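You operate a simulated robot arm through the tools that you are given. There is no shell and no other tool. Be economical: measure what you need, move in short steps, check, and stop when the job is done.

You are at the controls of a simulated two-armed robot. One attempt, no reset.

## Task
Stand the work lamp on the rubber mat and aim it at the job card's angle.
Fine: hold the lamp; slacken the grey knob, tilt the head, tighten the knob. Set down upright: work lamp.

The check looks at the end state, three seconds after you hand in, the way a careful person would. Anything else that was tipped, shoved, dropped, spilled or broken makes it a failure.

## Robot
Two 6-joint arms with two-finger parallel grippers on one trunk, on a base that drives. Base frame: it is fixed to the floor where the robot stands at the start and does not move with it; the origin is under the middle of the robot, x ahead of it, y to its left, z up; the surface under the hand at the start is at about z = 850. Readings come in mm, degrees, newtons and seconds.
The left shoulder is at the start at [-72, 177, 842], the right one opposite. With the tool pointing down near the work surface each hand reaches from about 100 to 720 mm from the robot's upright axis, wherever it stands, measured 20 degrees to its own side. Places, roughly: grey lamp knob [400, -200, 1000]; job card [800, 0, 900]; lamp head [400, -300, 1000]; rubber mat on the steel table [500, 200, 900]. Payload 1.57 kg a hand.
Tool frame (each hand has its own): the origin (TCP) lies between the finger pads and is the grasp point; the fingertips stand 30 mm ahead of it; z points along the fingers, y is the line along which they close. Largest opening 80 mm; finger width 17, thickness 12; the body of the gripper, 40 by 82 mm, starts 80 mm behind the TCP.
Orientation is told as [roll, pitch, yaw] about the base's x, y, z axes, in that order, counted from this pose: with the fingers straight down and closing along the base's y, the tool's x points along the base's -x, its y along +y and its z along -z.

## Interface
- The arms move only by the tool jog_arm. It takes "left_steps", "right_steps" or both (then of equal length, played together; a hand with none holds still); each is one flat list of numbers, 7 for each row, row after row: the shift along the tool's x, y, z in units of 30 mm (1.0 is 30 mm), then the turn, a rotation vector about the tool's x, y, z in units of 8 degrees (1.0 is 8 degrees), then the opening in per cent of the stroke, from 0 (shut) to 100 (fully open). In form: [tx, ty, tz, ax, ay, az, grip, tx, ty, tz, ax, ay, az, grip, ...]. A call has 1 to 20 rows; each row shifts and turns the commanded pose from where the row before left it, along the tool's axes as they then stand. A call with a number of a shift or a turn outside -1 to 1 is refused whole. Each row takes 0.2 s and may step no farther than 50 mm and 8.6 degrees from the row before; otherwise, or with a gripper value out of range, the whole call is refused. A pose out of reach is approached as far as the arm can. The call stops where the force on the tool passes 40 N (or 10 N more than at its start, if that is more) or the arm is blocked; 0.2 s more then pass. The fingers move at their own pace (about 72 mm/s each) and stop on an object; they squeeze with about 42 N. The grip force told is the motor's: it shows also when the fingers shut on nothing. Time passes only in rows, and 0.2 s behind the last, so rows that do not move let the fingers close. It gives the time, the measured TCP pose, the force on the tool (base axes), the opening and the grip force at its end, in the units of the frame above (readings bear some noise), with the torque about the TCP (base axes, N m) and any sound that the robot's microphone picked up.
- Cameras (640 x 400 px; columns grow to the right, rows downward): "scene" is now at [26.5, -9.2, 1560.7]; the picture's right is [-0.09, -1.00, 0.00], its down [-0.77, 0.07, -0.63] and it looks along [0.63, -0.06, -0.78] (base axes); focal length 287 px, centre (320, 200). "left" rides on the left gripper at [72, 7, -122] in its tool frame; the picture's right is [-0.09, 1.00, 0.00], its down [-0.84, -0.08, -0.54] and it looks along [-0.54, -0.05, 0.84] (tool axes); focal length 238 px, centre (320, 200). "right" rides on the right gripper at [72, -7, -122] in its tool frame; the picture's right is [0.09, 1.00, 0.00], its down [-0.84, 0.08, -0.54] and it looks along [-0.54, 0.05, 0.84] (tool axes); focal length 238 px, centre (320, 200). There is no depth. A picture from a camera that has moved, and an enlarged one, comes with that camera's place and axes in the base frame and with its lens. The place of the scene camera against the robot may be out by one fixed shift of up to 12 mm in any direction.
- snapshot(camera): a new picture of that camera. No time passes.
- raise_lower(by): slides the trunk up (or, below 0, down) by that many mm; the arms and the scene camera ride with it, the base frame stays. It gives what a move gives, with no picture.
- base_move(legs): drives the robot by 1 to 6 legs, each [ahead, left, turn to the left] in mm, mm and degrees, along the robot's own axes; the way and the turn of a leg run together, so that a leg with both is an arc; at most 1500 mm and 180 degrees a leg. The arms and the cameras ride along, it lands a little off, and it stops where it bumps. It gives what a move gives.
- aim_head(pan, tilt): turns the head with the scene camera to pan (to the left, within 143 degrees either way) and tilt (down, from -29 to 69), counted from straight ahead of the robot. It gives what a move gives.
- enlarge(camera, box): a new picture of the part [left, top, right, bottom] of that camera's present view, enlarged. No time passes.
- hand_in(): hands the job in; it is judged then, once.

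Go step by step. Nothing tells you exact positions but the pictures and the camera data: compare them with the known pose of the tool, close in by small moves and look again before you grip or let go. The budget is 120 turns and 100 pictures, counting those below and the enlarged ones. Unless the task says otherwise, let go and move clear before handing in, and close with one line.

The tools are called as name(argument=value, ...) on one line, values as JSON. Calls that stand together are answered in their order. jog_arm: Moves the arms, as the interface text tells. Its arguments: {"type":"object","properties":{"left_steps":{"type":"array","items":{"type":"number"}},"right_steps":{"type":"array","items":{"type":"number"}}},"required":[]} The other tools are called the same way: raise_lower (by) slides the trunk up or down; base_move (legs) drives the base; aim_head (pan, tilt) turns the head that bears the scene camera; snapshot (camera) takes a picture; enlarge (camera, box) takes an enlarged picture of a part of a camera's view; hand_in () hands the job in.

At the start:

```text
clock: 0.0
left_tcp_pos: [506.4, -15.5, 1203.7]
left_orientation: [0.0, 0.0, -0.1]
left_contact_force: [-0.3, -0.9, -0.3]
left_torque: [0.01, 0.0, 0.01]
left_gripper_width: 80.0
left_grasp_force: 0.0
right_tcp_pos: [330.2, -344.2, 1277.0]
right_orientation: [-0.1, 0.0, 0.0]
right_contact_force: [-0.7, -0.5, 0.2]
right_torque: [-0.02, -0.01, 0.03]
right_gripper_width: 79.9
right_grasp_force: 0.1
trunk travel left (down, up): [-284.0, 44.0]
robot x, y, heading: [-0.3, 1.0, 0.1]
head pan, tilt: [-5.4, 50.8]
```

scene: 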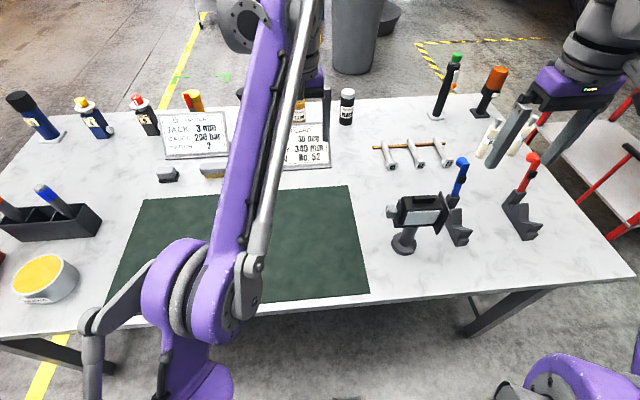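
right: 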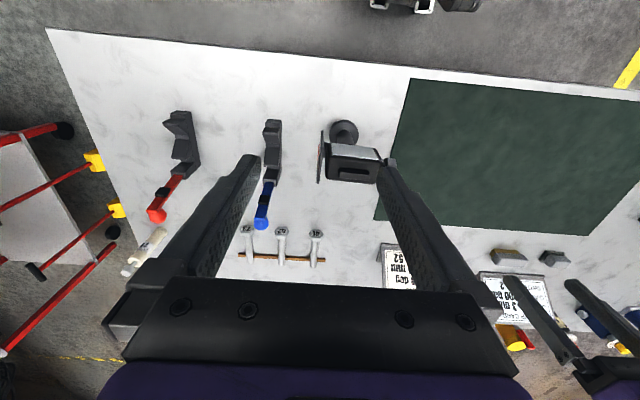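
left: 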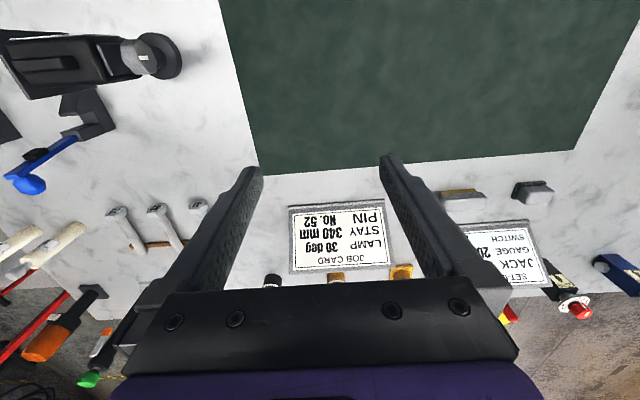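

The card seems to read LAMP 30 deg; the lamp stands right of the mat. I look closer at both.

enlarge(camera="left", box=[280, 190, 400, 280])

enlarge(camera="scene", box=[360, 150, 480, 270])

enlarge(camera="right", box=[290, 100, 410, 200])

enlarge(camera="left", box=[0, 10, 200, 135])

```text
4.44 times, centred on (340, 235) of left
camera zoom: at [435.4, -10.7, 1327.1], right [0.09, 1.0, 0.0], down [0.84, -0.08, 0.54], along [0.54, -0.05, -0.84], focal length 1059 px, centre (231, 44)
```

zoom: 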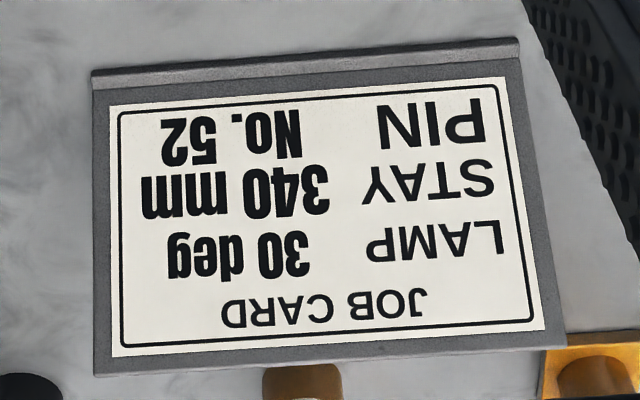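

```text
3.33 times, centred on (420, 210) of scene
camera zoom: at [26.5, -9.2, 1560.7], right [-0.09, -1.0, 0.0], down [-0.77, 0.07, -0.63], along [0.63, -0.06, -0.78], focal length 957 px, centre (-13, 167)
```

zoom: 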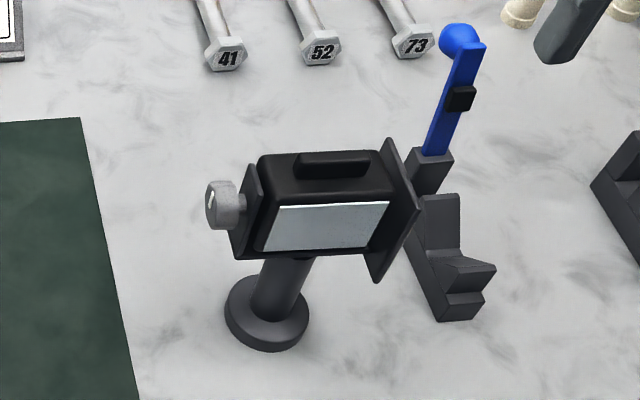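

```text
4.00 times, centred on (350, 150) of right
camera zoom: at [259.4, -352.6, 1399.7], right [-0.09, 1.0, 0.0], down [0.84, 0.08, 0.54], along [0.54, 0.05, -0.84], focal length 953 px, centre (200, 400)
```

zoom: 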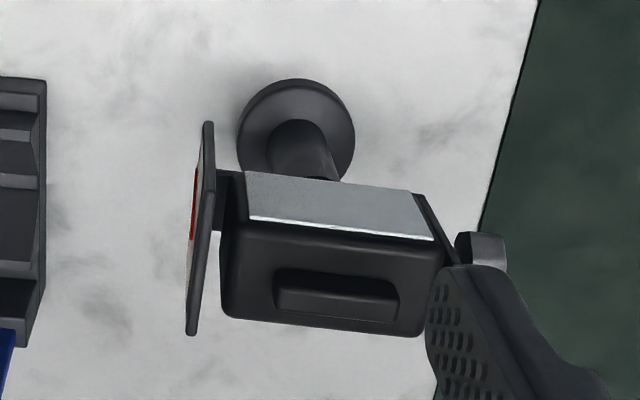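

```text
3.20 times, centred on (100, 72) of left
camera zoom: at [435.4, -10.7, 1327.1], right [0.09, 1.0, 0.0], down [0.84, -0.08, 0.54], along [0.54, -0.05, -0.84], focal length 763 px, centre (1024, 608)
```

zoom: 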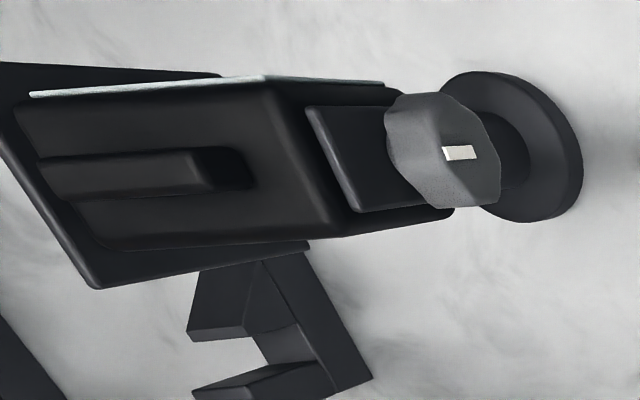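

Card says LAMP 30 deg. The lamp base is near [417, -285], its knob near [426, -221, 1004], and a dial plate seems to be on the -y side. I move the right hand to look at it from the right.

jog_arm(right_steps=[0.08, -0.63, 0.92, 0, 0, 0, 100, 0.08, -0.63, 0.92, 0, 0, 0, 100, 0.08, -0.63, 0.92, 0, 0, 0, 100, 0.08, -0.63, 0.92, 0, 0, 0, 100, 0.08, -0.63, 0.92, 0, 0, 0, 100, 0.08, -0.63, 0.92, 0, 0, 0, 100, 0.08, -0.63, 0.92, 0, 0, 0, 100, 0, 0, 0, -0.94, 0, 0, 100, 0, 0, 0, -0.94, 0, 0, 100, 0, 0, 0, -0.94, 0, 0, 100, 0, 0, 0, -0.94, 0, 0, 100, 0, 0, 0, -0.94, 0, 0, 100, 0, 0, 0, -0.94, 0, 0, 100, 0, 0, 0, -0.94, 0, 0, 100, 0, 0, 0, -0.94, 0, 0, 100])

snapshot(camera="right")

```text
clock: 3.2
left_tcp_pos: [507.8, -16.4, 1204.7]
left_orientation: [0.0, 0.0, 0.0]
left_contact_force: [-0.3, 0.1, -0.1]
left_torque: [0.03, -0.02, 0.02]
left_gripper_width: 79.9
left_grasp_force: 0.0
right_tcp_pos: [314.3, -477.3, 1084.1]
right_orientation: [37.5, 0.0, -0.1]
right_contact_force: [-0.2, -0.2, -0.7]
right_torque: [-0.03, 0.0, -0.01]
right_gripper_width: 80.1
right_grasp_force: 0.1
right hand out of reach, approached as far as the arm can: row 13, 14, 15
trunk travel left (down, up): [-284.0, 44.0]
robot x, y, heading: [1.5, 1.7, -0.1]
head pan, tilt: [-5.4, 50.8]
```

```text
92 pictures are left
camera right: at [243.0, -558.3, 1177.4], right [-0.09, 0.79, 0.61], down [0.84, -0.27, 0.48], along [0.54, 0.55, -0.64], focal length 238 px, centre (320, 200)
```

right: 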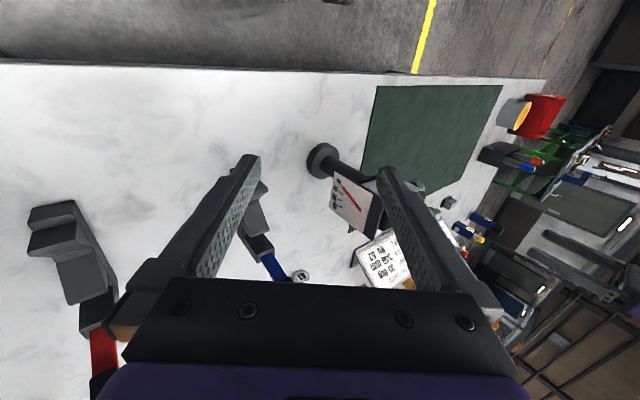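

enlarge(camera="right", box=[300, 135, 400, 245])

```text
3.64 times, centred on (350, 190) of right
camera zoom: at [243.0, -558.3, 1177.4], right [-0.09, 0.79, 0.61], down [0.84, -0.27, 0.48], along [0.54, 0.55, -0.64], focal length 867 px, centre (211, 236)
```

zoom: 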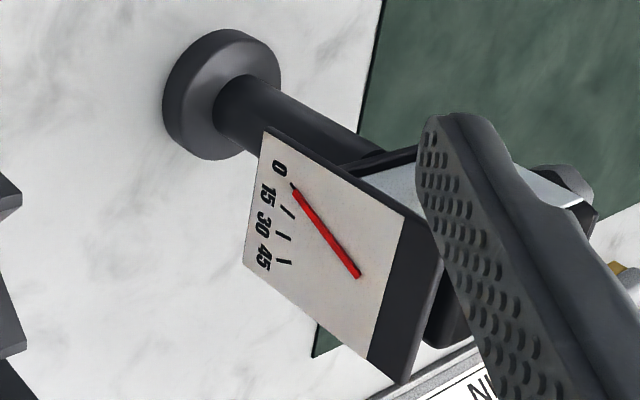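

The dial shows 0-15-30-45 with a red pointer now near 0. I bring the right hand back upright, to grip the post slantwise from the front.

jog_arm(right_steps=[0, 0, 0, 0.94, 0, 0, 100, 0, 0, 0, 0.94, 0, 0, 100, 0, 0, 0, 0.94, 0, 0, 100, 0, 0, 0, 0.94, 0, 0, 100, 0, 0, 0, 0.93, 0, 0, 100])

```text
clock: 4.4
left_tcp_pos: [506.7, -15.1, 1205.3]
left_orientation: [0.1, -0.1, 0.0]
left_contact_force: [0.9, 0.4, -0.9]
left_torque: [-0.03, 0.01, 0.02]
left_gripper_width: 80.0
left_grasp_force: 0.0
right_tcp_pos: [313.1, -477.4, 1083.8]
right_orientation: [-0.2, 0.0, 0.0]
right_contact_force: [0.2, -0.1, 0.0]
right_torque: [0.01, 0.01, 0.0]
right_gripper_width: 80.0
right_grasp_force: 0.1
trunk travel left (down, up): [-284.0, 44.0]
robot x, y, heading: [3.3, 2.3, 0.2]
head pan, tilt: [-5.4, 50.8]
```

jog_arm(right_steps=[0.096, 0.8, 0, 0, 0, 0, 100, 0.096, 0.8, 0, 0, 0, 0, 100, 0.096, 0.8, 0, 0, 0, 0, 100, 0.096, 0.8, 0, 0, 0, 0, 100, 0.096, 0.8, 0, 0, 0, 0, 100, 0.096, 0.8, 0, 0, 0, 0, 100, 0.096, 0.8, 0, 0, 0, 0, 100, 0.096, 0.8, 0, 0, 0, 0, 100, 0, 0, 0, 0, -0.94, 0, 100, 0, 0, 0, 0, -0.94, 0, 100, 0, 0, 0, 0, -0.94, 0, 100, 0, 0, 0, 0, -0.94, 0, 100, 0, 0, 0, 0, -0.94, 0, 100, 0, 0, 0, 0, -0.94, 0, 100, 0, 0, 0, 0, -0.94, 0, 100, 0, 0, 0, 0, -0.94, 0, 100])

snapshot(camera="right")

snapshot(camera="scene")

```text
clock: 7.8
left_tcp_pos: [506.3, -14.8, 1205.3]
left_orientation: [0.0, 0.1, 0.0]
left_contact_force: [-0.2, -1.3, 0.3]
left_torque: [0.0, 0.01, 0.0]
left_gripper_width: 80.3
left_grasp_force: 0.0
right_tcp_pos: [290.6, -284.1, 1085.3]
right_orientation: [0.0, -60.3, 0.0]
right_contact_force: [-0.2, 0.2, 0.5]
right_torque: [0.0, 0.0, 0.04]
right_gripper_width: 80.1
right_grasp_force: 0.0
trunk travel left (down, up): [-284.0, 44.0]
robot x, y, heading: [1.0, 0.7, 0.3]
head pan, tilt: [-5.4, 50.8]
```

```text
90 pictures are left
camera right: at [149.9, -293.3, 1082.9], right [-0.04, 1.0, -0.08], down [-0.06, 0.08, 1.0], along [1.0, 0.05, 0.05], focal length 238 px, centre (320, 200)
```

right: 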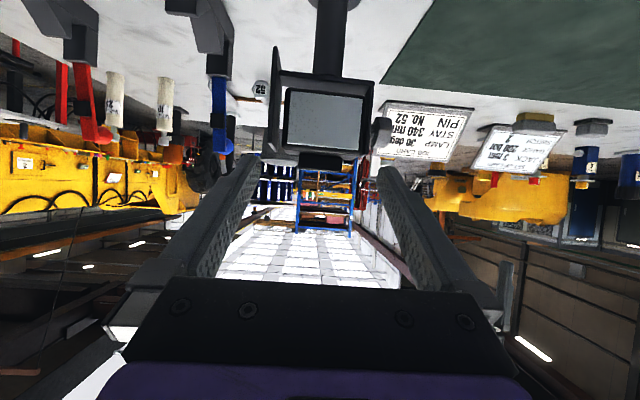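

```text
89 pictures are left
camera scene: at [26.3, -9.0, 1560.7], right [-0.09, -1.0, 0.0], down [-0.77, 0.07, -0.63], along [0.63, -0.06, -0.78], focal length 287 px, centre (320, 200)
```

scene: 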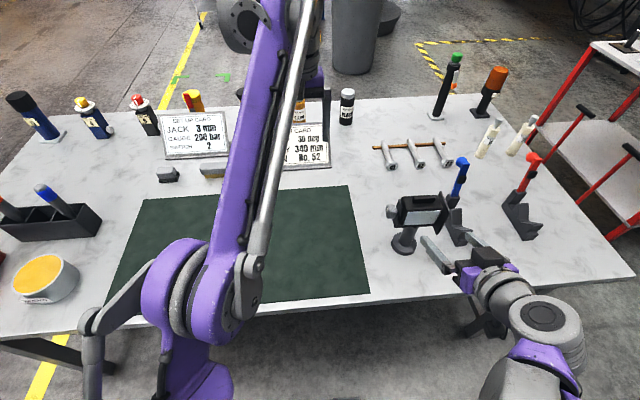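

jog_arm(right_steps=[0.62, 0.013, 0.434, 0, 0, 0, 100, 0.62, 0.013, 0.434, 0, 0, 0, 100, 0.62, 0.013, 0.434, 0, 0, 0, 100, 0.62, 0.013, 0.434, 0, 0, 0, 100, 0.62, 0.013, 0.434, 0, 0, 0, 100, 0, 0, 0.9, 0, 0, 0, 100])

snapshot(camera="right")

enlarge(camera="scene", box=[370, 170, 530, 290])

```text
clock: 9.2
left_tcp_pos: [509.2, -16.4, 1205.0]
left_orientation: [0.0, 0.1, 0.0]
left_contact_force: [0.6, -0.2, 0.9]
left_torque: [0.03, 0.0, 0.01]
left_gripper_width: 80.1
left_grasp_force: 0.0
right_tcp_pos: [324.8, -284.0, 957.5]
right_orientation: [0.1, -60.1, -0.1]
right_contact_force: [0.0, 0.1, -0.4]
right_torque: [0.0, -0.01, 0.01]
right_gripper_width: 80.1
right_grasp_force: 0.1
trunk travel left (down, up): [-284.0, 44.0]
robot x, y, heading: [-0.2, -1.1, -0.1]
head pan, tilt: [-5.4, 50.8]
```

```text
88 pictures are left
camera right: at [184.3, -292.2, 956.2], right [-0.05, 1.0, -0.08], down [-0.05, 0.08, 1.0], along [1.0, 0.05, 0.05], focal length 238 px, centre (320, 200)
```

right: 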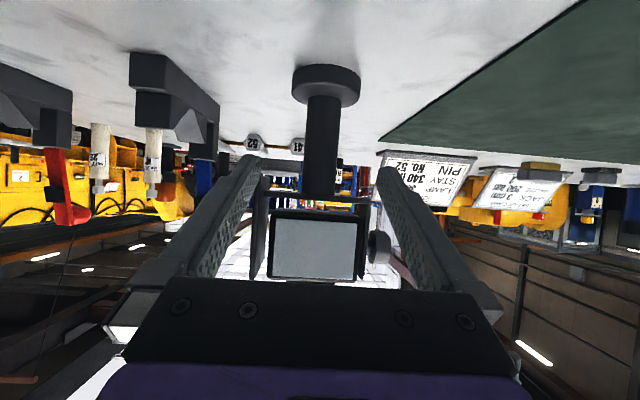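

```text
3.33 times, centred on (450, 230) of scene
camera zoom: at [28.5, -10.3, 1560.7], right [-0.09, -1.0, 0.0], down [-0.77, 0.07, -0.63], along [0.63, -0.06, -0.78], focal length 957 px, centre (-113, 100)
```

zoom: 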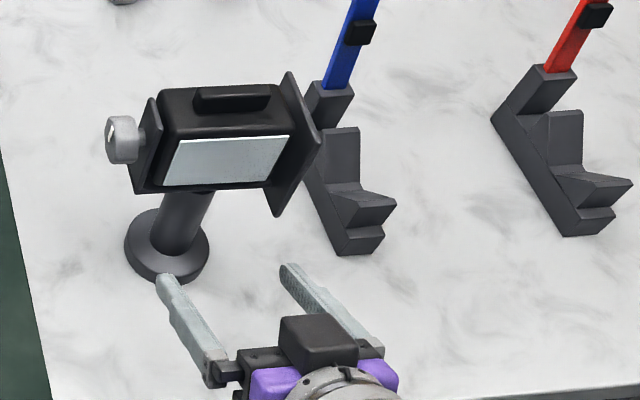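

The post is at y≈-283, spanning z 870–963. I advance with a narrower opening so as to pass inside the dial plate.

jog_arm(right_steps=[0, 0, 0, 0, 0, 0, 72, 0, 0.01, 0.87, 0, 0, 0, 72, 0, 0.01, 0.87, 0, 0, 0, 72, 0, 0.01, 0.87, 0, 0, 0, 72, 0, 0.01, 0.87, 0, 0, 0, 72])

snapshot(camera="right")

enlarge(camera="scene", box=[370, 170, 530, 290])

```text
clock: 10.4
left_tcp_pos: [508.9, -15.6, 1204.5]
left_orientation: [0.0, -0.1, 0.0]
left_contact_force: [0.3, -0.1, 0.7]
left_torque: [0.0, 0.01, -0.02]
left_gripper_width: 80.2
left_grasp_force: 0.0
right_tcp_pos: [416.3, -282.0, 904.9]
right_orientation: [0.0, -60.0, 0.0]
right_contact_force: [0.4, -0.3, 0.2]
right_torque: [0.03, 0.01, -0.01]
right_gripper_width: 57.6
right_grasp_force: 0.0
trunk travel left (down, up): [-284.0, 44.0]
robot x, y, heading: [0.2, -0.5, 0.1]
head pan, tilt: [-5.4, 50.8]
```

```text
86 pictures are left
camera right: at [276.0, -291.1, 903.3], right [-0.05, 1.0, -0.08], down [-0.05, 0.08, 1.0], along [1.0, 0.05, 0.05], focal length 238 px, centre (320, 200)
```

right: 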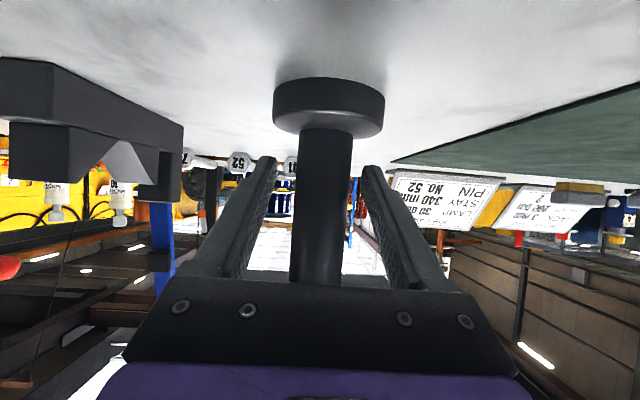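

```text
3.33 times, centred on (450, 230) of scene
camera zoom: at [27.7, -9.4, 1560.7], right [-0.09, -1.0, 0.0], down [-0.77, 0.07, -0.63], along [0.63, -0.06, -0.78], focal length 957 px, centre (-113, 100)
```

zoom: 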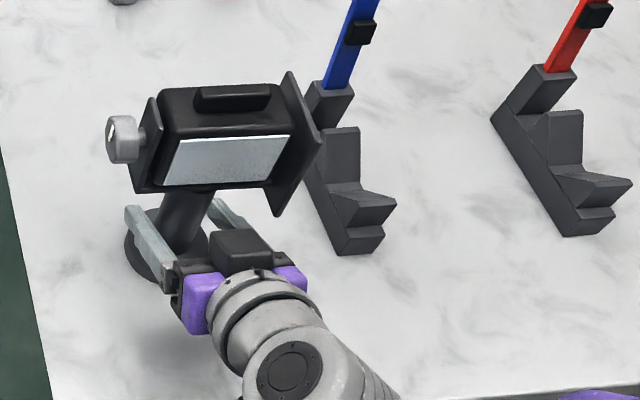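

jog_arm(right_steps=[0, 0, 0, 0, 0, 0, 30, 0, 0, 0, 0, 0, 0, 0, 0, 0, 0, 0, 0, 0, 0, 0, 0, 0, 0, 0, 0, 0])

snapshot(camera="right")

enlarge(camera="scene", box=[370, 170, 530, 290])

```text
clock: 11.4
left_tcp_pos: [506.4, -16.2, 1205.1]
left_orientation: [0.0, 0.1, 0.0]
left_contact_force: [0.0, -1.1, 0.1]
left_torque: [0.01, 0.04, 0.01]
left_gripper_width: 79.9
left_grasp_force: 0.1
right_tcp_pos: [415.2, -282.6, 905.0]
right_orientation: [-0.1, -60.3, -0.1]
right_contact_force: [-0.5, 0.9, 0.1]
right_torque: [0.17, -0.03, 0.01]
right_gripper_width: 33.0
right_grasp_force: 40.7
trunk travel left (down, up): [-284.0, 44.0]
robot x, y, heading: [0.4, 2.1, 0.3]
head pan, tilt: [-5.4, 50.8]
```

```text
84 pictures are left
camera right: at [274.9, -290.9, 903.8], right [-0.05, 1.0, -0.08], down [-0.05, 0.08, 1.0], along [1.0, 0.05, 0.05], focal length 238 px, centre (320, 200)
```

right: 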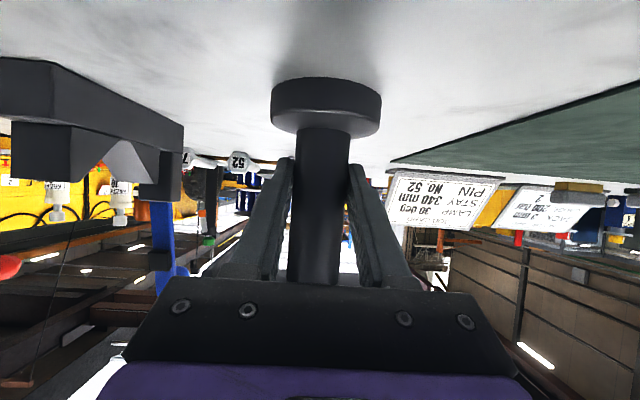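

```text
3.33 times, centred on (450, 230) of scene
camera zoom: at [26.3, -9.0, 1560.7], right [-0.09, -1.0, 0.0], down [-0.77, 0.07, -0.63], along [0.63, -0.06, -0.78], focal length 957 px, centre (-113, 100)
```

zoom: 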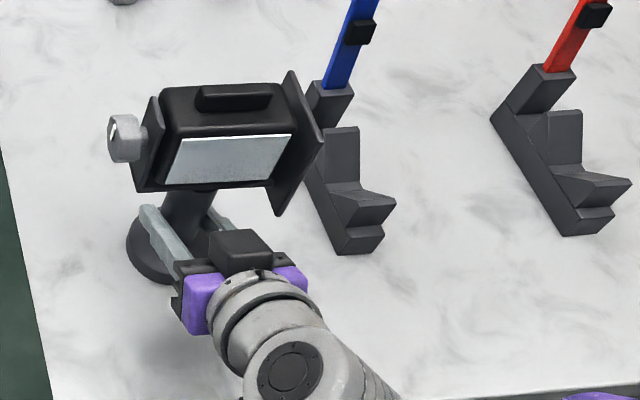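

Held at 33 mm. I lift it 30 mm.

jog_arm(right_steps=[-0.433, 0, -0.25, 0, 0, 0, 0, -0.433, 0, -0.25, 0, 0, 0, 0, 0, 0, 0, 0, 0, 0, 0])

snapshot(camera="right")

```text
clock: 12.2
left_tcp_pos: [508.7, -16.8, 1204.6]
left_orientation: [0.0, 0.0, -0.1]
left_contact_force: [-0.2, 0.1, -0.1]
left_torque: [0.0, -0.01, -0.03]
left_gripper_width: 80.0
left_grasp_force: 0.1
right_tcp_pos: [416.4, -281.8, 936.1]
right_orientation: [0.1, -60.1, -0.1]
right_contact_force: [-0.4, -2.2, -5.4]
right_torque: [0.25, 0.04, -0.02]
right_gripper_width: 32.9
right_grasp_force: 40.9
trunk travel left (down, up): [-284.0, 44.0]
robot x, y, heading: [-1.9, 1.5, -0.0]
head pan, tilt: [-5.4, 50.8]
```

```text
82 pictures are left
camera right: at [275.2, -290.3, 934.3], right [-0.05, 1.0, -0.08], down [-0.05, 0.08, 1.0], along [1.0, 0.05, 0.05], focal length 238 px, centre (320, 200)
```

right: 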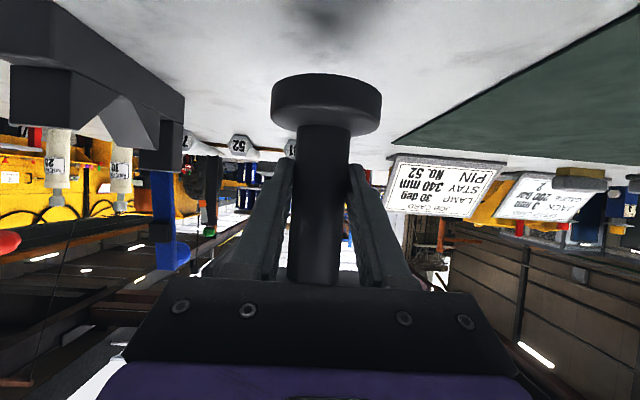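

Lifted, level. I carry it 216 mm to +y, over the mat.

jog_arm(right_steps=[0, 0.8, 0, 0, 0, 0, 0, 0, 0.8, 0, 0, 0, 0, 0, 0, 0.8, 0, 0, 0, 0, 0, 0, 0.8, 0, 0, 0, 0, 0, 0, 0.8, 0, 0, 0, 0, 0, 0, 0.8, 0, 0, 0, 0, 0, 0, 0.8, 0, 0, 0, 0, 0, 0, 0.8, 0, 0, 0, 0, 0, 0, 0.8, 0, 0, 0, 0, 0, 0, 0, 0, 0, 0, 0, 0])

snapshot(camera="scene")

snapshot(camera="right")

```text
clock: 14.4
left_tcp_pos: [508.2, -17.1, 1204.7]
left_orientation: [0.0, 0.0, 0.0]
left_contact_force: [-0.3, -0.4, 0.1]
left_torque: [0.01, 0.03, -0.02]
left_gripper_width: 80.4
left_grasp_force: 0.0
right_tcp_pos: [415.6, -65.5, 937.2]
right_orientation: [0.1, -60.2, -0.1]
right_contact_force: [-0.1, 1.2, -6.3]
right_torque: [-0.17, 0.05, 0.06]
right_gripper_width: 32.8
right_grasp_force: 41.3
trunk travel left (down, up): [-284.0, 44.0]
robot x, y, heading: [-1.3, 0.5, 0.1]
head pan, tilt: [-5.4, 50.8]
```

```text
81 pictures are left
camera scene: at [26.9, -9.6, 1560.6], right [-0.09, -1.0, 0.0], down [-0.77, 0.07, -0.63], along [0.63, -0.06, -0.78], focal length 287 px, centre (320, 200)
```

scene: 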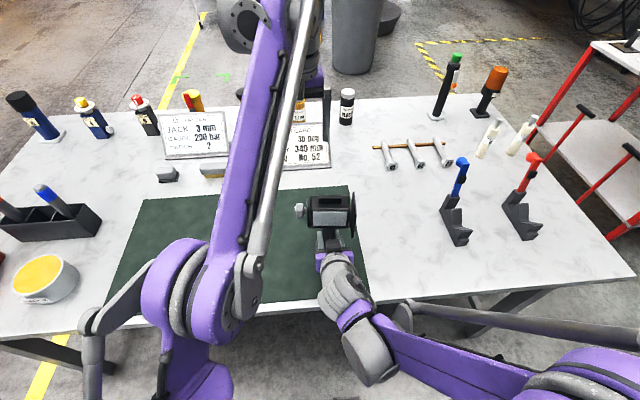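

```text
80 pictures are left
camera right: at [274.5, -74.6, 936.3], right [-0.04, 1.0, -0.08], down [-0.05, 0.08, 1.0], along [1.0, 0.05, 0.05], focal length 238 px, centre (320, 200)
```

right: 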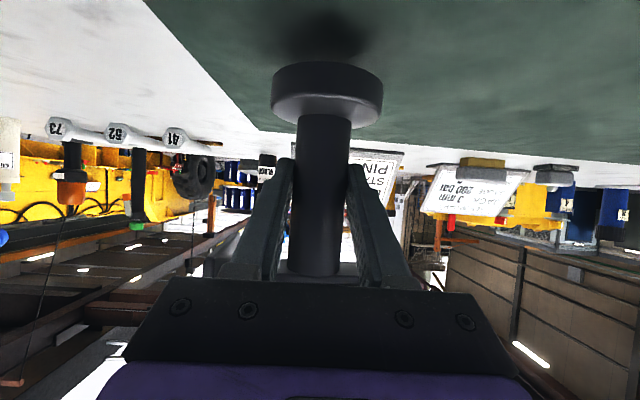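

The lamp slipped a little down in the grip. I lower it gently onto the mat.

jog_arm(right_steps=[0.2165, 0, 0.125, 0, 0, 0, 0, 0.13, 0, 0.075, 0, 0, 0, 0, 0.087, 0, 0.05, 0, 0, 0, 0])

snapshot(camera="right")

```text
clock: 15.2
left_tcp_pos: [508.2, -15.4, 1204.6]
left_orientation: [-0.1, 0.0, -0.1]
left_contact_force: [-1.2, -0.3, 0.0]
left_torque: [0.0, 0.03, 0.02]
left_gripper_width: 80.2
left_grasp_force: 0.1
right_tcp_pos: [413.8, -66.9, 921.9]
right_orientation: [0.1, -60.1, -0.1]
right_contact_force: [-0.2, 1.0, -5.5]
right_torque: [-0.16, 0.04, 0.03]
right_gripper_width: 32.8
right_grasp_force: 41.4
trunk travel left (down, up): [-284.0, 44.0]
robot x, y, heading: [-1.0, -1.9, -0.1]
head pan, tilt: [-5.4, 50.8]
```

```text
79 pictures are left
camera right: at [273.9, -75.2, 919.8], right [-0.05, 1.0, -0.08], down [-0.05, 0.08, 1.0], along [1.0, 0.05, 0.05], focal length 238 px, centre (320, 200)
```

right: 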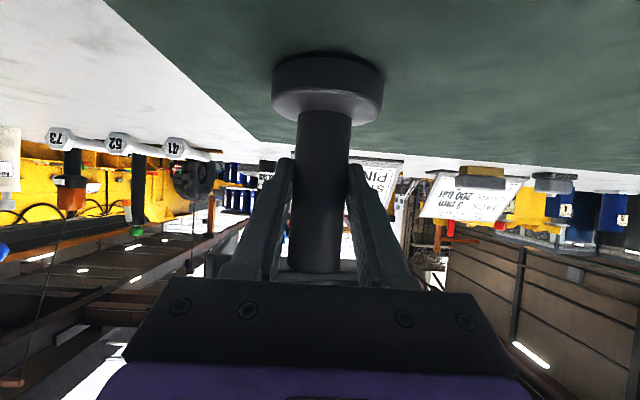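

jog_arm(right_steps=[0.07, 0, 0.04, 0, 0, 0, 0, 0.07, 0, 0.04, 0, 0, 0, 0, 0.07, 0, 0.04, 0, 0, 0, 0])

snapshot(camera="right")

```text
clock: 16.0
left_tcp_pos: [506.6, -17.6, 1205.5]
left_orientation: [0.0, -0.1, 0.0]
left_contact_force: [-0.1, 0.2, -0.1]
left_torque: [-0.01, 0.02, -0.01]
left_gripper_width: 79.9
left_grasp_force: 0.0
right_tcp_pos: [415.0, -66.5, 916.0]
right_orientation: [-0.1, -60.4, 0.1]
right_contact_force: [6.1, -10.1, 38.6]
right_torque: [0.77, -0.58, 0.18]
right_gripper_width: 33.0
right_grasp_force: 40.8
trunk travel left (down, up): [-284.0, 44.0]
robot x, y, heading: [2.9, -1.8, -0.1]
head pan, tilt: [-5.4, 50.8]
```

```text
78 pictures are left
camera right: at [273.5, -75.3, 914.1], right [-0.05, 1.0, -0.08], down [-0.06, 0.08, 1.0], along [1.0, 0.05, 0.05], focal length 238 px, centre (320, 200)
```

right: 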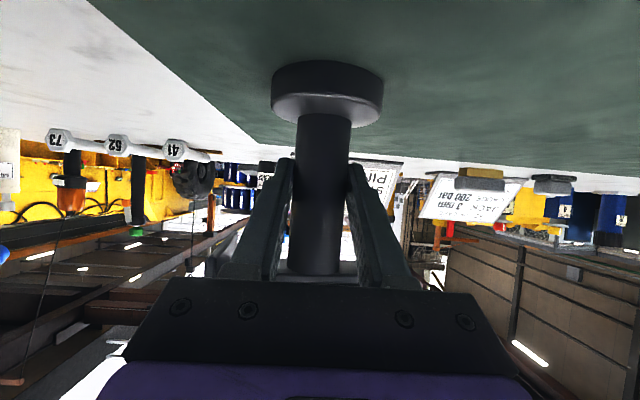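

It stands on the mat with downward force; I open and close the grip once so it settles freely.

jog_arm(right_steps=[0, 0, 0, 0, 0, 0, 52, 0, 0, 0, 0, 0, 0, 52, 0, 0, 0, 0, 0, 0, 0, 0, 0, 0, 0, 0, 0, 0, 0, 0, 0, 0, 0, 0, 0])

enlarge(camera="scene", box=[270, 170, 390, 290])

snapshot(camera="left")

```text
clock: 17.2
left_tcp_pos: [508.1, -16.6, 1204.6]
left_orientation: [0.0, 0.0, 0.0]
left_contact_force: [-0.3, -1.2, 0.4]
left_torque: [-0.02, -0.03, 0.01]
left_gripper_width: 79.8
left_grasp_force: 0.1
right_tcp_pos: [414.1, -65.8, 914.6]
right_orientation: [0.1, -60.2, -0.2]
right_contact_force: [-0.7, -0.2, 1.1]
right_torque: [-0.15, 0.18, 0.01]
right_gripper_width: 32.4
right_grasp_force: 40.9
trunk travel left (down, up): [-284.0, 44.0]
robot x, y, heading: [-1.7, -1.7, 0.2]
head pan, tilt: [-5.4, 50.8]
```

```text
3.33 times, centred on (330, 230) of scene
camera zoom: at [26.6, -9.2, 1560.6], right [-0.09, -1.0, 0.0], down [-0.77, 0.07, -0.63], along [0.63, -0.06, -0.78], focal length 957 px, centre (287, 100)
```

zoom: 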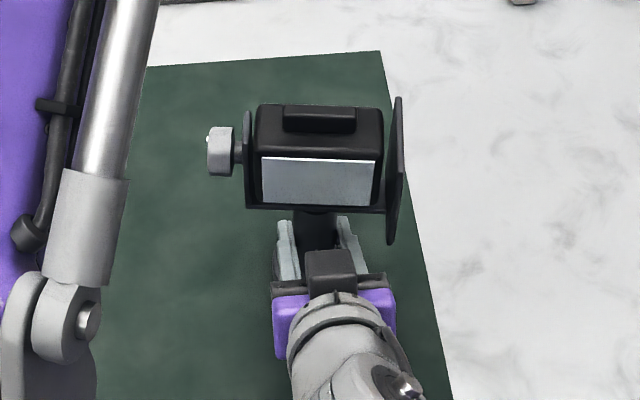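

```text
76 pictures are left
camera left: at [435.5, -10.8, 1327.0], right [0.09, 1.0, 0.0], down [0.84, -0.08, 0.54], along [0.54, -0.05, -0.84], focal length 238 px, centre (320, 200)
```

left: 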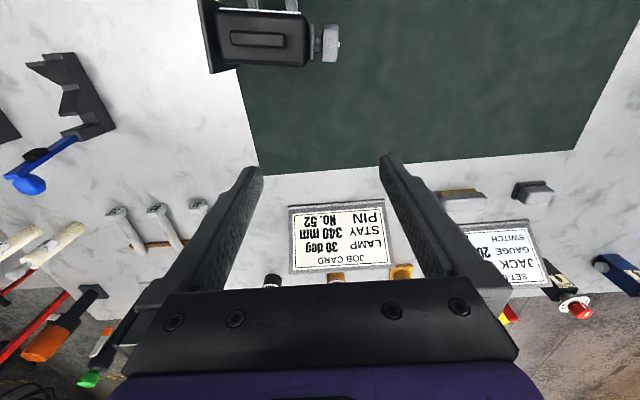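

The lamp stands on the mat, held by the right hand. The knob is near [432, 0, 1005], its axis along y. I bring the left hand round to point along -y.

jog_arm(left_steps=[0.325, 0.69, 0.225, 0, 0, 0, 100, 0.325, 0.69, 0.225, 0, 0, 0, 100, 0.325, 0.69, 0.225, 0, 0, 0, 100, 0.325, 0.69, 0.225, 0, 0, 0, 100, 0.325, 0.69, 0.225, 0, 0, 0, 100, 0.325, 0.69, 0.225, 0, 0, 0, 100, 0.325, 0.69, 0.225, 0, 0, 0, 100, 0.325, 0.69, 0.225, 0, 0, 0, 100, 0, 0, 0, 0.9375, 0, 0, 100, 0, 0, 0, 0.9375, 0, 0, 100, 0, 0, 0, 0.9375, 0, 0, 100, 0, 0, 0, 0.9375, 0, 0, 100, 0, 0, 0, 0.9375, 0, 0, 100, 0, 0, 0, 0.9375, 0, 0, 100, 0, 0, 0, 0.9375, 0, 0, 100, 0, 0, 0, 0.9375, 0, 0, 100, 0, 0, 0, 0.9375, 0, 0, 100, 0, 0, 0, 0.9375, 0, 0, 100, 0, 0, 0, 0.9375, 0, 0, 100, 0, 0, 0, 0.9375, 0, 0, 100])

snapshot(camera="scene")

snapshot(camera="left")

```text
clock: 21.4
left_tcp_pos: [428.4, 149.1, 1150.3]
left_orientation: [-90.1, 0.0, 0.0]
left_contact_force: [0.4, 0.6, -0.5]
left_torque: [-0.01, -0.03, 0.01]
left_gripper_width: 80.0
left_grasp_force: 0.0
right_tcp_pos: [414.7, -66.5, 915.2]
right_orientation: [0.1, -60.2, -0.1]
right_contact_force: [2.1, -0.9, 2.1]
right_torque: [-0.27, -0.07, 0.03]
right_gripper_width: 32.5
right_grasp_force: 40.8
trunk travel left (down, up): [-284.0, 44.0]
robot x, y, heading: [-2.8, -2.8, 0.1]
head pan, tilt: [-5.4, 50.8]
```

```text
75 pictures are left
camera scene: at [26.7, -9.2, 1560.7], right [-0.09, -1.0, 0.0], down [-0.77, 0.07, -0.63], along [0.63, -0.06, -0.78], focal length 287 px, centre (320, 200)
```

scene: 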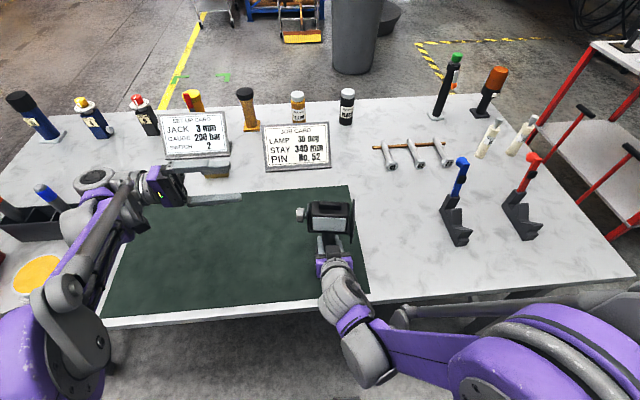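

```text
74 pictures are left
camera left: at [356.8, 270.1, 1143.8], right [0.09, 0.0, -1.0], down [0.84, 0.54, 0.08], along [0.54, -0.84, 0.05], focal length 238 px, centre (320, 200)
```

left: 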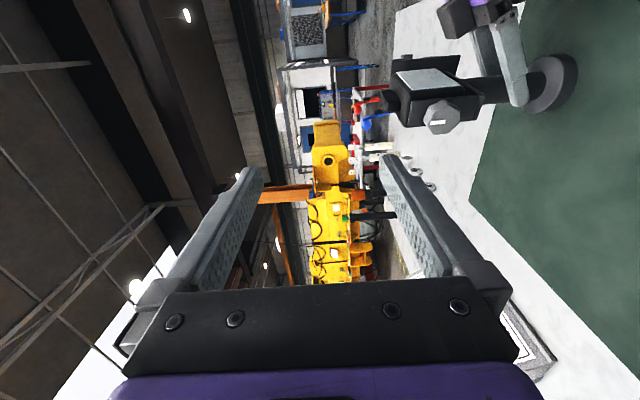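

jog_arm(left_steps=[0, 0.88, 0.5, 0, 0, 0, 100, 0, 0.88, 0.5, 0, 0, 0, 100, 0, 0.88, 0.5, 0, 0, 0, 100, 0, 0.88, 0.5, 0, 0, 0, 100, 0, 0.88, 0.5, 0, 0, 0, 100])

snapshot(camera="left")

enlarge(camera="scene", box=[230, 160, 390, 280])

```text
clock: 22.6
left_tcp_pos: [429.3, 75.5, 1019.0]
left_orientation: [-90.0, 0.0, 0.0]
left_contact_force: [-0.3, 0.9, -0.2]
left_torque: [0.01, 0.02, -0.02]
left_gripper_width: 80.1
left_grasp_force: 0.0
right_tcp_pos: [414.1, -66.3, 914.2]
right_orientation: [0.0, -60.1, -0.1]
right_contact_force: [1.8, -2.2, 1.6]
right_torque: [-0.25, -0.02, 0.14]
right_gripper_width: 32.9
right_grasp_force: 40.7
trunk travel left (down, up): [-284.0, 44.0]
robot x, y, heading: [-1.8, 0.4, -0.1]
head pan, tilt: [-5.4, 50.8]
```

```text
73 pictures are left
camera left: at [357.1, 195.3, 1012.7], right [0.09, 0.0, -1.0], down [0.84, 0.54, 0.08], along [0.54, -0.84, 0.05], focal length 238 px, centre (320, 200)
```

left: 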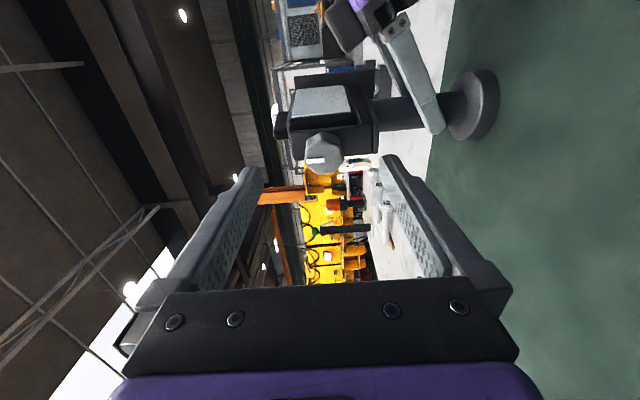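

```text
3.33 times, centred on (310, 220) of scene
camera zoom: at [26.6, -9.4, 1560.7], right [-0.09, -1.0, 0.0], down [-0.77, 0.07, -0.63], along [0.63, -0.06, -0.78], focal length 957 px, centre (353, 133)
```

zoom: 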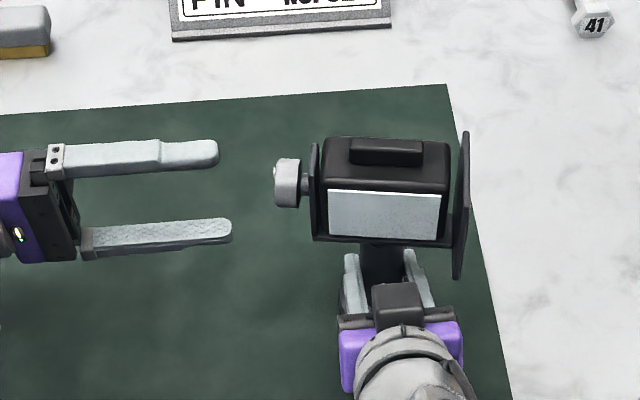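

Knob axis at about x=433, z=1019, end face y≈+10, side bracket y≈-14. I pre-turn the left wrist by +80° to have range for slackening, then look.

jog_arm(left_steps=[-0.13, 0, 0, 0, 0, 0, 85, 0, 0, 0, 0, 0, 1, 85, 0, 0, 0, 0, 0, 1, 85, 0, 0, 0, 0, 0, 1, 85, 0, 0, 0, 0, 0, 1, 85, 0, 0, 0, 0, 0, 1, 85, 0, 0, 0, 0, 0, 1, 85, 0, 0, 0, 0, 0, 1, 85, 0, 0, 0, 0, 0, 1, 85, 0, 0, 0, 0, 0, 1, 85, 0, 0, 0, 0, 0, 1, 85])

snapshot(camera="left")

enlarge(camera="scene", box=[230, 160, 390, 280])

```text
clock: 25.0
left_tcp_pos: [433.1, 73.2, 1017.6]
left_orientation: [-89.9, -80.1, -0.1]
left_contact_force: [-0.3, -1.1, 0.7]
left_torque: [-0.04, 0.02, 0.01]
left_gripper_width: 68.0
left_grasp_force: 0.0
right_tcp_pos: [415.2, -65.9, 914.3]
right_orientation: [0.2, -60.3, -0.1]
right_contact_force: [2.4, -2.1, 2.1]
right_torque: [-0.34, -0.03, 0.09]
right_gripper_width: 33.0
right_grasp_force: 40.9
trunk travel left (down, up): [-284.0, 44.0]
robot x, y, heading: [2.8, 0.6, 0.3]
head pan, tilt: [-5.4, 50.8]
```

```text
71 pictures are left
camera left: at [427.5, 195.3, 946.5], right [1.0, 0.0, -0.08], down [0.07, 0.54, 0.84], along [0.04, -0.84, 0.54], focal length 238 px, centre (320, 200)
```

left: 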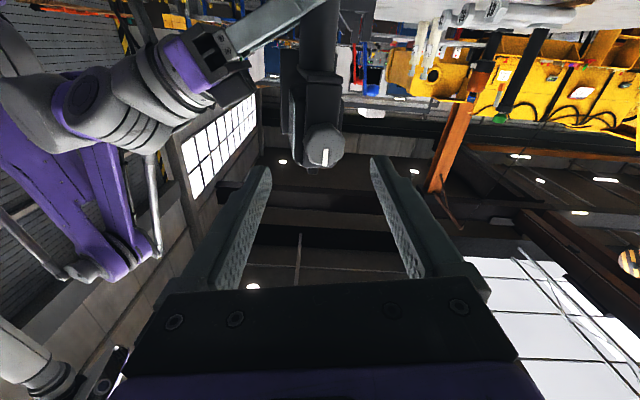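

```text
3.33 times, centred on (310, 220) of scene
camera zoom: at [26.7, -9.5, 1560.7], right [-0.09, -1.0, 0.0], down [-0.77, 0.07, -0.63], along [0.63, -0.06, -0.78], focal length 957 px, centre (353, 133)
```

zoom: 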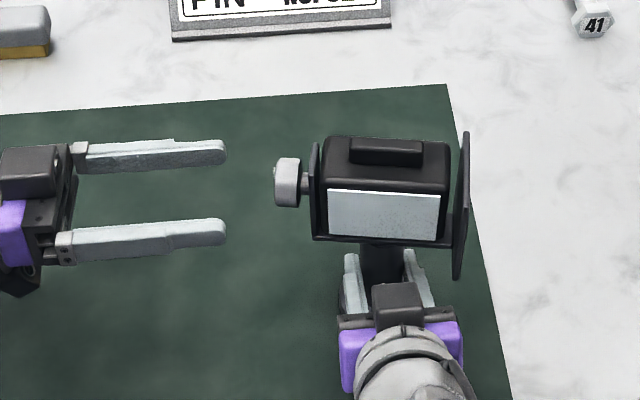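

jog_arm(left_steps=[0, 0, 0.6, 0, 0, 0, 80, 0, 0, 0.6, 0, 0, 0, 80, 0, 0, 0.55, 0, 0, 0, 80])

enlarge(camera="scene", box=[270, 180, 350, 240])

snapshot(camera="left")

```text
clock: 25.8
left_tcp_pos: [434.4, 21.3, 1018.0]
left_orientation: [-89.9, -80.0, -0.1]
left_contact_force: [-0.3, 0.4, -0.1]
left_torque: [0.01, 0.01, 0.03]
left_gripper_width: 64.4
left_grasp_force: 0.1
right_tcp_pos: [415.6, -67.4, 914.2]
right_orientation: [0.1, -60.3, 0.0]
right_contact_force: [2.1, -3.2, 2.7]
right_torque: [-0.38, -0.03, 0.14]
right_gripper_width: 33.0
right_grasp_force: 41.6
trunk travel left (down, up): [-284.0, 44.0]
robot x, y, heading: [-1.3, 1.2, 0.1]
head pan, tilt: [-5.4, 50.8]
```

```text
6.67 times, centred on (310, 210) of scene
camera zoom: at [26.7, -9.7, 1560.7], right [-0.09, -1.0, 0.0], down [-0.77, 0.07, -0.63], along [0.63, -0.06, -0.78], focal length 1913 px, centre (387, 133)
```

zoom: 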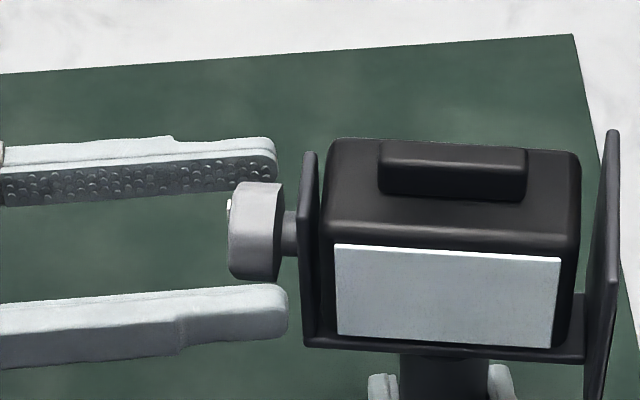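

```text
68 pictures are left
camera left: at [428.2, 142.3, 946.6], right [1.0, 0.0, -0.08], down [0.07, 0.54, 0.84], along [0.04, -0.84, 0.54], focal length 238 px, centre (320, 200)
```

left: 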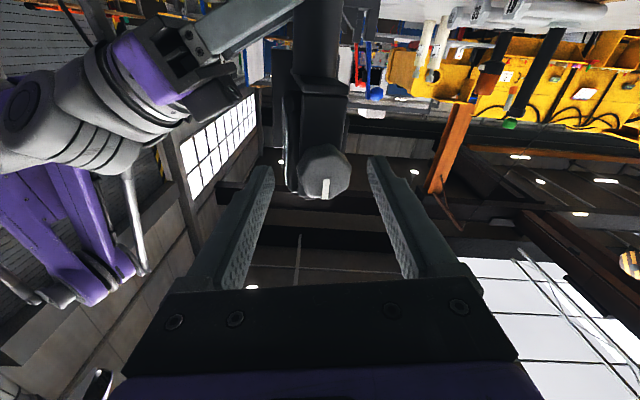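

Fingers surround the knob well. I close on it.

jog_arm(left_steps=[0, 0.08, 0, 0, 0, 0, 60, 0, 0, 0, 0, 0, 0, 0, 0, 0, 0, 0, 0, 0, 0, 0, 0, 0, 0, 0, 0, 0])

snapshot(camera="left")

```text
clock: 26.8
left_tcp_pos: [435.4, 21.8, 1017.9]
left_orientation: [-89.8, -79.9, -0.1]
left_contact_force: [5.4, -1.0, -0.2]
left_torque: [-0.08, 0.06, -0.09]
left_gripper_width: 32.9
left_grasp_force: 41.4
right_tcp_pos: [414.4, -66.3, 914.8]
right_orientation: [0.1, -60.2, -0.1]
right_contact_force: [-4.5, -2.5, 2.4]
right_torque: [-0.27, -0.66, 0.64]
right_gripper_width: 32.8
right_grasp_force: 40.6
trunk travel left (down, up): [-284.0, 44.0]
robot x, y, heading: [-2.7, 3.0, 0.1]
head pan, tilt: [-5.4, 50.8]
```

```text
67 pictures are left
camera left: at [430.1, 141.9, 946.2], right [1.0, 0.0, -0.08], down [0.07, 0.54, 0.84], along [0.04, -0.84, 0.54], focal length 238 px, centre (320, 200)
```

left: 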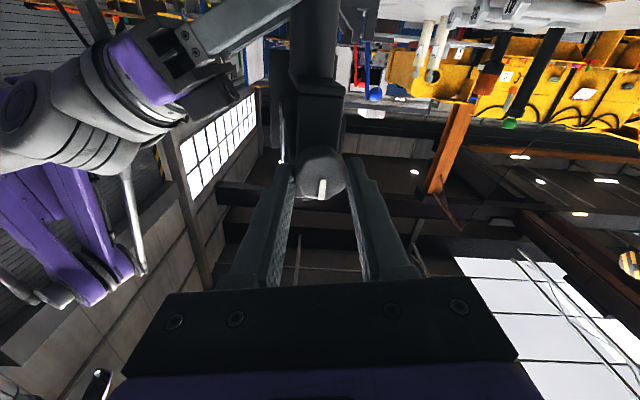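

Knob gripped at 33 mm. I turn it counter-clockwise (seen from its end) by 24° and check.

jog_arm(left_steps=[0, -0.05, 0, 0, 0, -1, 0, 0, 0, 0, 0, 0, -1, 0, 0, 0, 0, 0, 0, -1, 0])

snapshot(camera="left")

```text
clock: 27.6
left_tcp_pos: [432.9, 21.5, 1018.6]
left_orientation: [-90.0, -55.9, -0.1]
left_contact_force: [0.2, 3.0, -0.9]
left_torque: [0.49, -0.05, -0.54]
left_gripper_width: 31.8
left_grasp_force: 40.4
right_tcp_pos: [414.6, -65.8, 915.7]
right_orientation: [0.2, -60.2, -0.3]
right_contact_force: [-2.4, 0.3, 4.4]
right_torque: [0.51, 0.07, 0.51]
right_gripper_width: 32.9
right_grasp_force: 40.9
trunk travel left (down, up): [-284.0, 44.0]
robot x, y, heading: [-1.3, -4.0, 0.2]
head pan, tilt: [-5.4, 50.8]
```

```text
66 pictures are left
camera left: at [398.7, 142.5, 955.1], right [0.88, 0.0, -0.48], down [0.41, 0.54, 0.74], along [0.26, -0.84, 0.47], focal length 238 px, centre (320, 200)
```

left: 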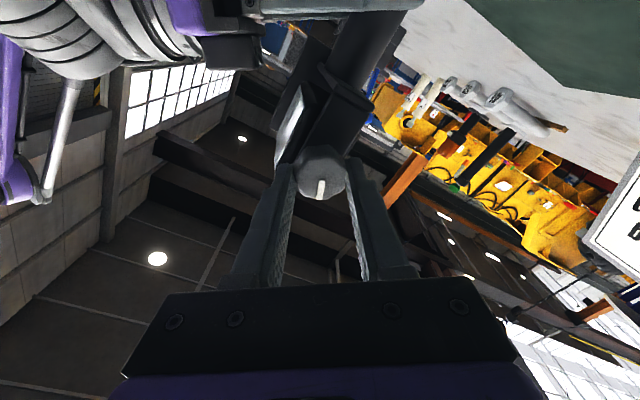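

The knob turns with the hand. I continue 80° more.

jog_arm(left_steps=[0, 0, 0, 0, 0, -1, 0, 0, 0, 0, 0, 0, -1, 0, 0, 0, 0, 0, 0, -1, 0, 0, 0, 0, 0, 0, -1, 0, 0, 0, 0, 0, 0, -1, 0, 0, 0, 0, 0, 0, -1, 0, 0, 0, 0, 0, 0, -1, 0, 0, 0, 0, 0, 0, -1, 0, 0, 0, 0, 0, 0, -1, 0, 0, 0, 0, 0, 0, -1, 0])

snapshot(camera="left")

enlarge(camera="scene", box=[270, 180, 370, 255])

```text
clock: 29.8
left_tcp_pos: [435.5, 21.2, 1016.2]
left_orientation: [-89.7, 24.2, 0.2]
left_contact_force: [3.5, 0.1, -21.0]
left_torque: [1.19, -0.14, 0.5]
left_gripper_width: 32.1
left_grasp_force: 40.2
right_tcp_pos: [413.7, -66.0, 913.7]
right_orientation: [0.1, -60.2, -0.1]
right_contact_force: [-3.6, 0.2, 20.5]
right_torque: [1.13, -0.74, -0.15]
right_gripper_width: 33.0
right_grasp_force: 40.8
trunk travel left (down, up): [-284.0, 44.0]
robot x, y, heading: [-1.0, 1.5, -0.3]
head pan, tilt: [-5.4, 50.8]
```

```text
65 pictures are left
camera left: at [366.2, 142.8, 1041.2], right [-0.32, 0.0, -0.95], down [0.79, 0.54, -0.27], along [0.51, -0.84, -0.18], focal length 238 px, centre (320, 200)
```

left: 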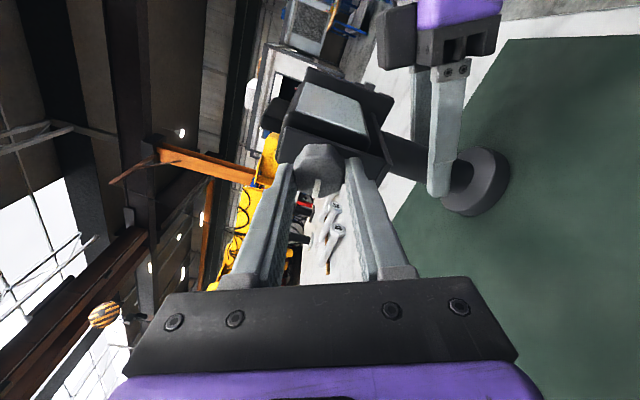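

```text
5.33 times, centred on (320, 218) of scene
camera zoom: at [27.0, -9.2, 1560.6], right [-0.09, -1.0, 0.0], down [-0.77, 0.07, -0.63], along [0.63, -0.06, -0.78], focal length 1531 px, centre (320, 107)
```

zoom: 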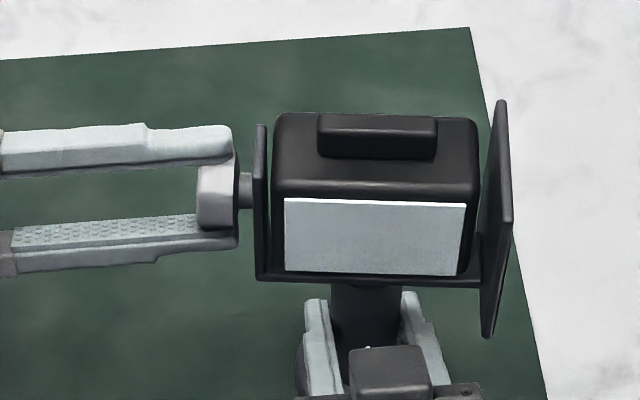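

Turned 104° so far; there is a vertical preload, so I relieve it, open, and back off to test the head.

jog_arm(left_steps=[-0.04, 0.09, 0, 0, 0, 0, 0, 0, 0, 0, 0, 0, 0, 60, 0, 0, 0, 0, 0, 0, 60, 0, 0, -0.9, 0, 0, 0, 60, 0, 0, -0.9, 0, 0, 0, 60, 0, 0, -0.9, 0, 0, 0, 60])

snapshot(camera="left")

snapshot(camera="right")

```text
clock: 31.2
left_tcp_pos: [435.7, 103.5, 1015.2]
left_orientation: [-90.1, 24.0, -0.1]
left_contact_force: [0.3, 0.3, -0.1]
left_torque: [0.01, -0.02, 0.0]
left_gripper_width: 48.3
left_grasp_force: 0.0
right_tcp_pos: [416.0, -65.6, 914.1]
right_orientation: [0.1, -60.2, -0.1]
right_contact_force: [-1.1, -1.3, 0.7]
right_torque: [-0.16, 0.22, -0.01]
right_gripper_width: 32.7
right_grasp_force: 40.9
trunk travel left (down, up): [-284.0, 44.0]
robot x, y, heading: [2.4, 0.0, -0.1]
head pan, tilt: [-5.4, 50.8]
```

```text
63 pictures are left
camera left: at [367.2, 224.8, 1039.0], right [-0.32, 0.0, -0.95], down [0.8, 0.54, -0.27], along [0.51, -0.84, -0.17], focal length 238 px, centre (320, 200)
```

left: 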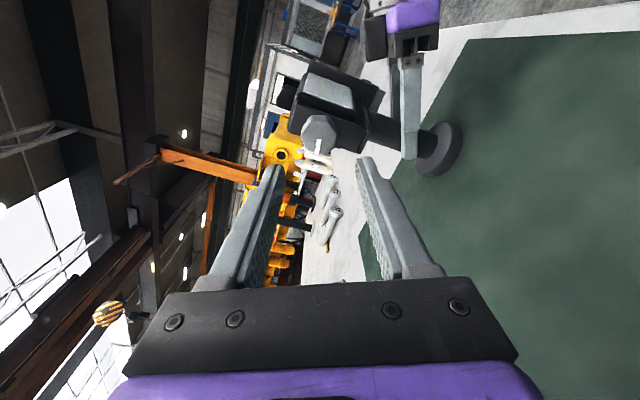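

```text
62 pictures are left
camera right: at [273.8, -74.2, 912.9], right [-0.05, 1.0, -0.08], down [-0.05, 0.08, 1.0], along [1.0, 0.05, 0.05], focal length 238 px, centre (320, 200)
```

right: 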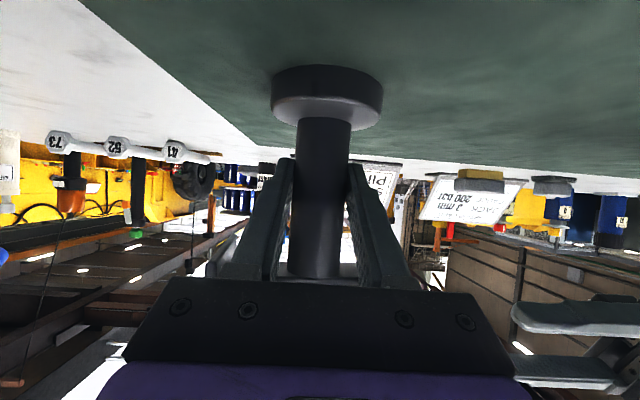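

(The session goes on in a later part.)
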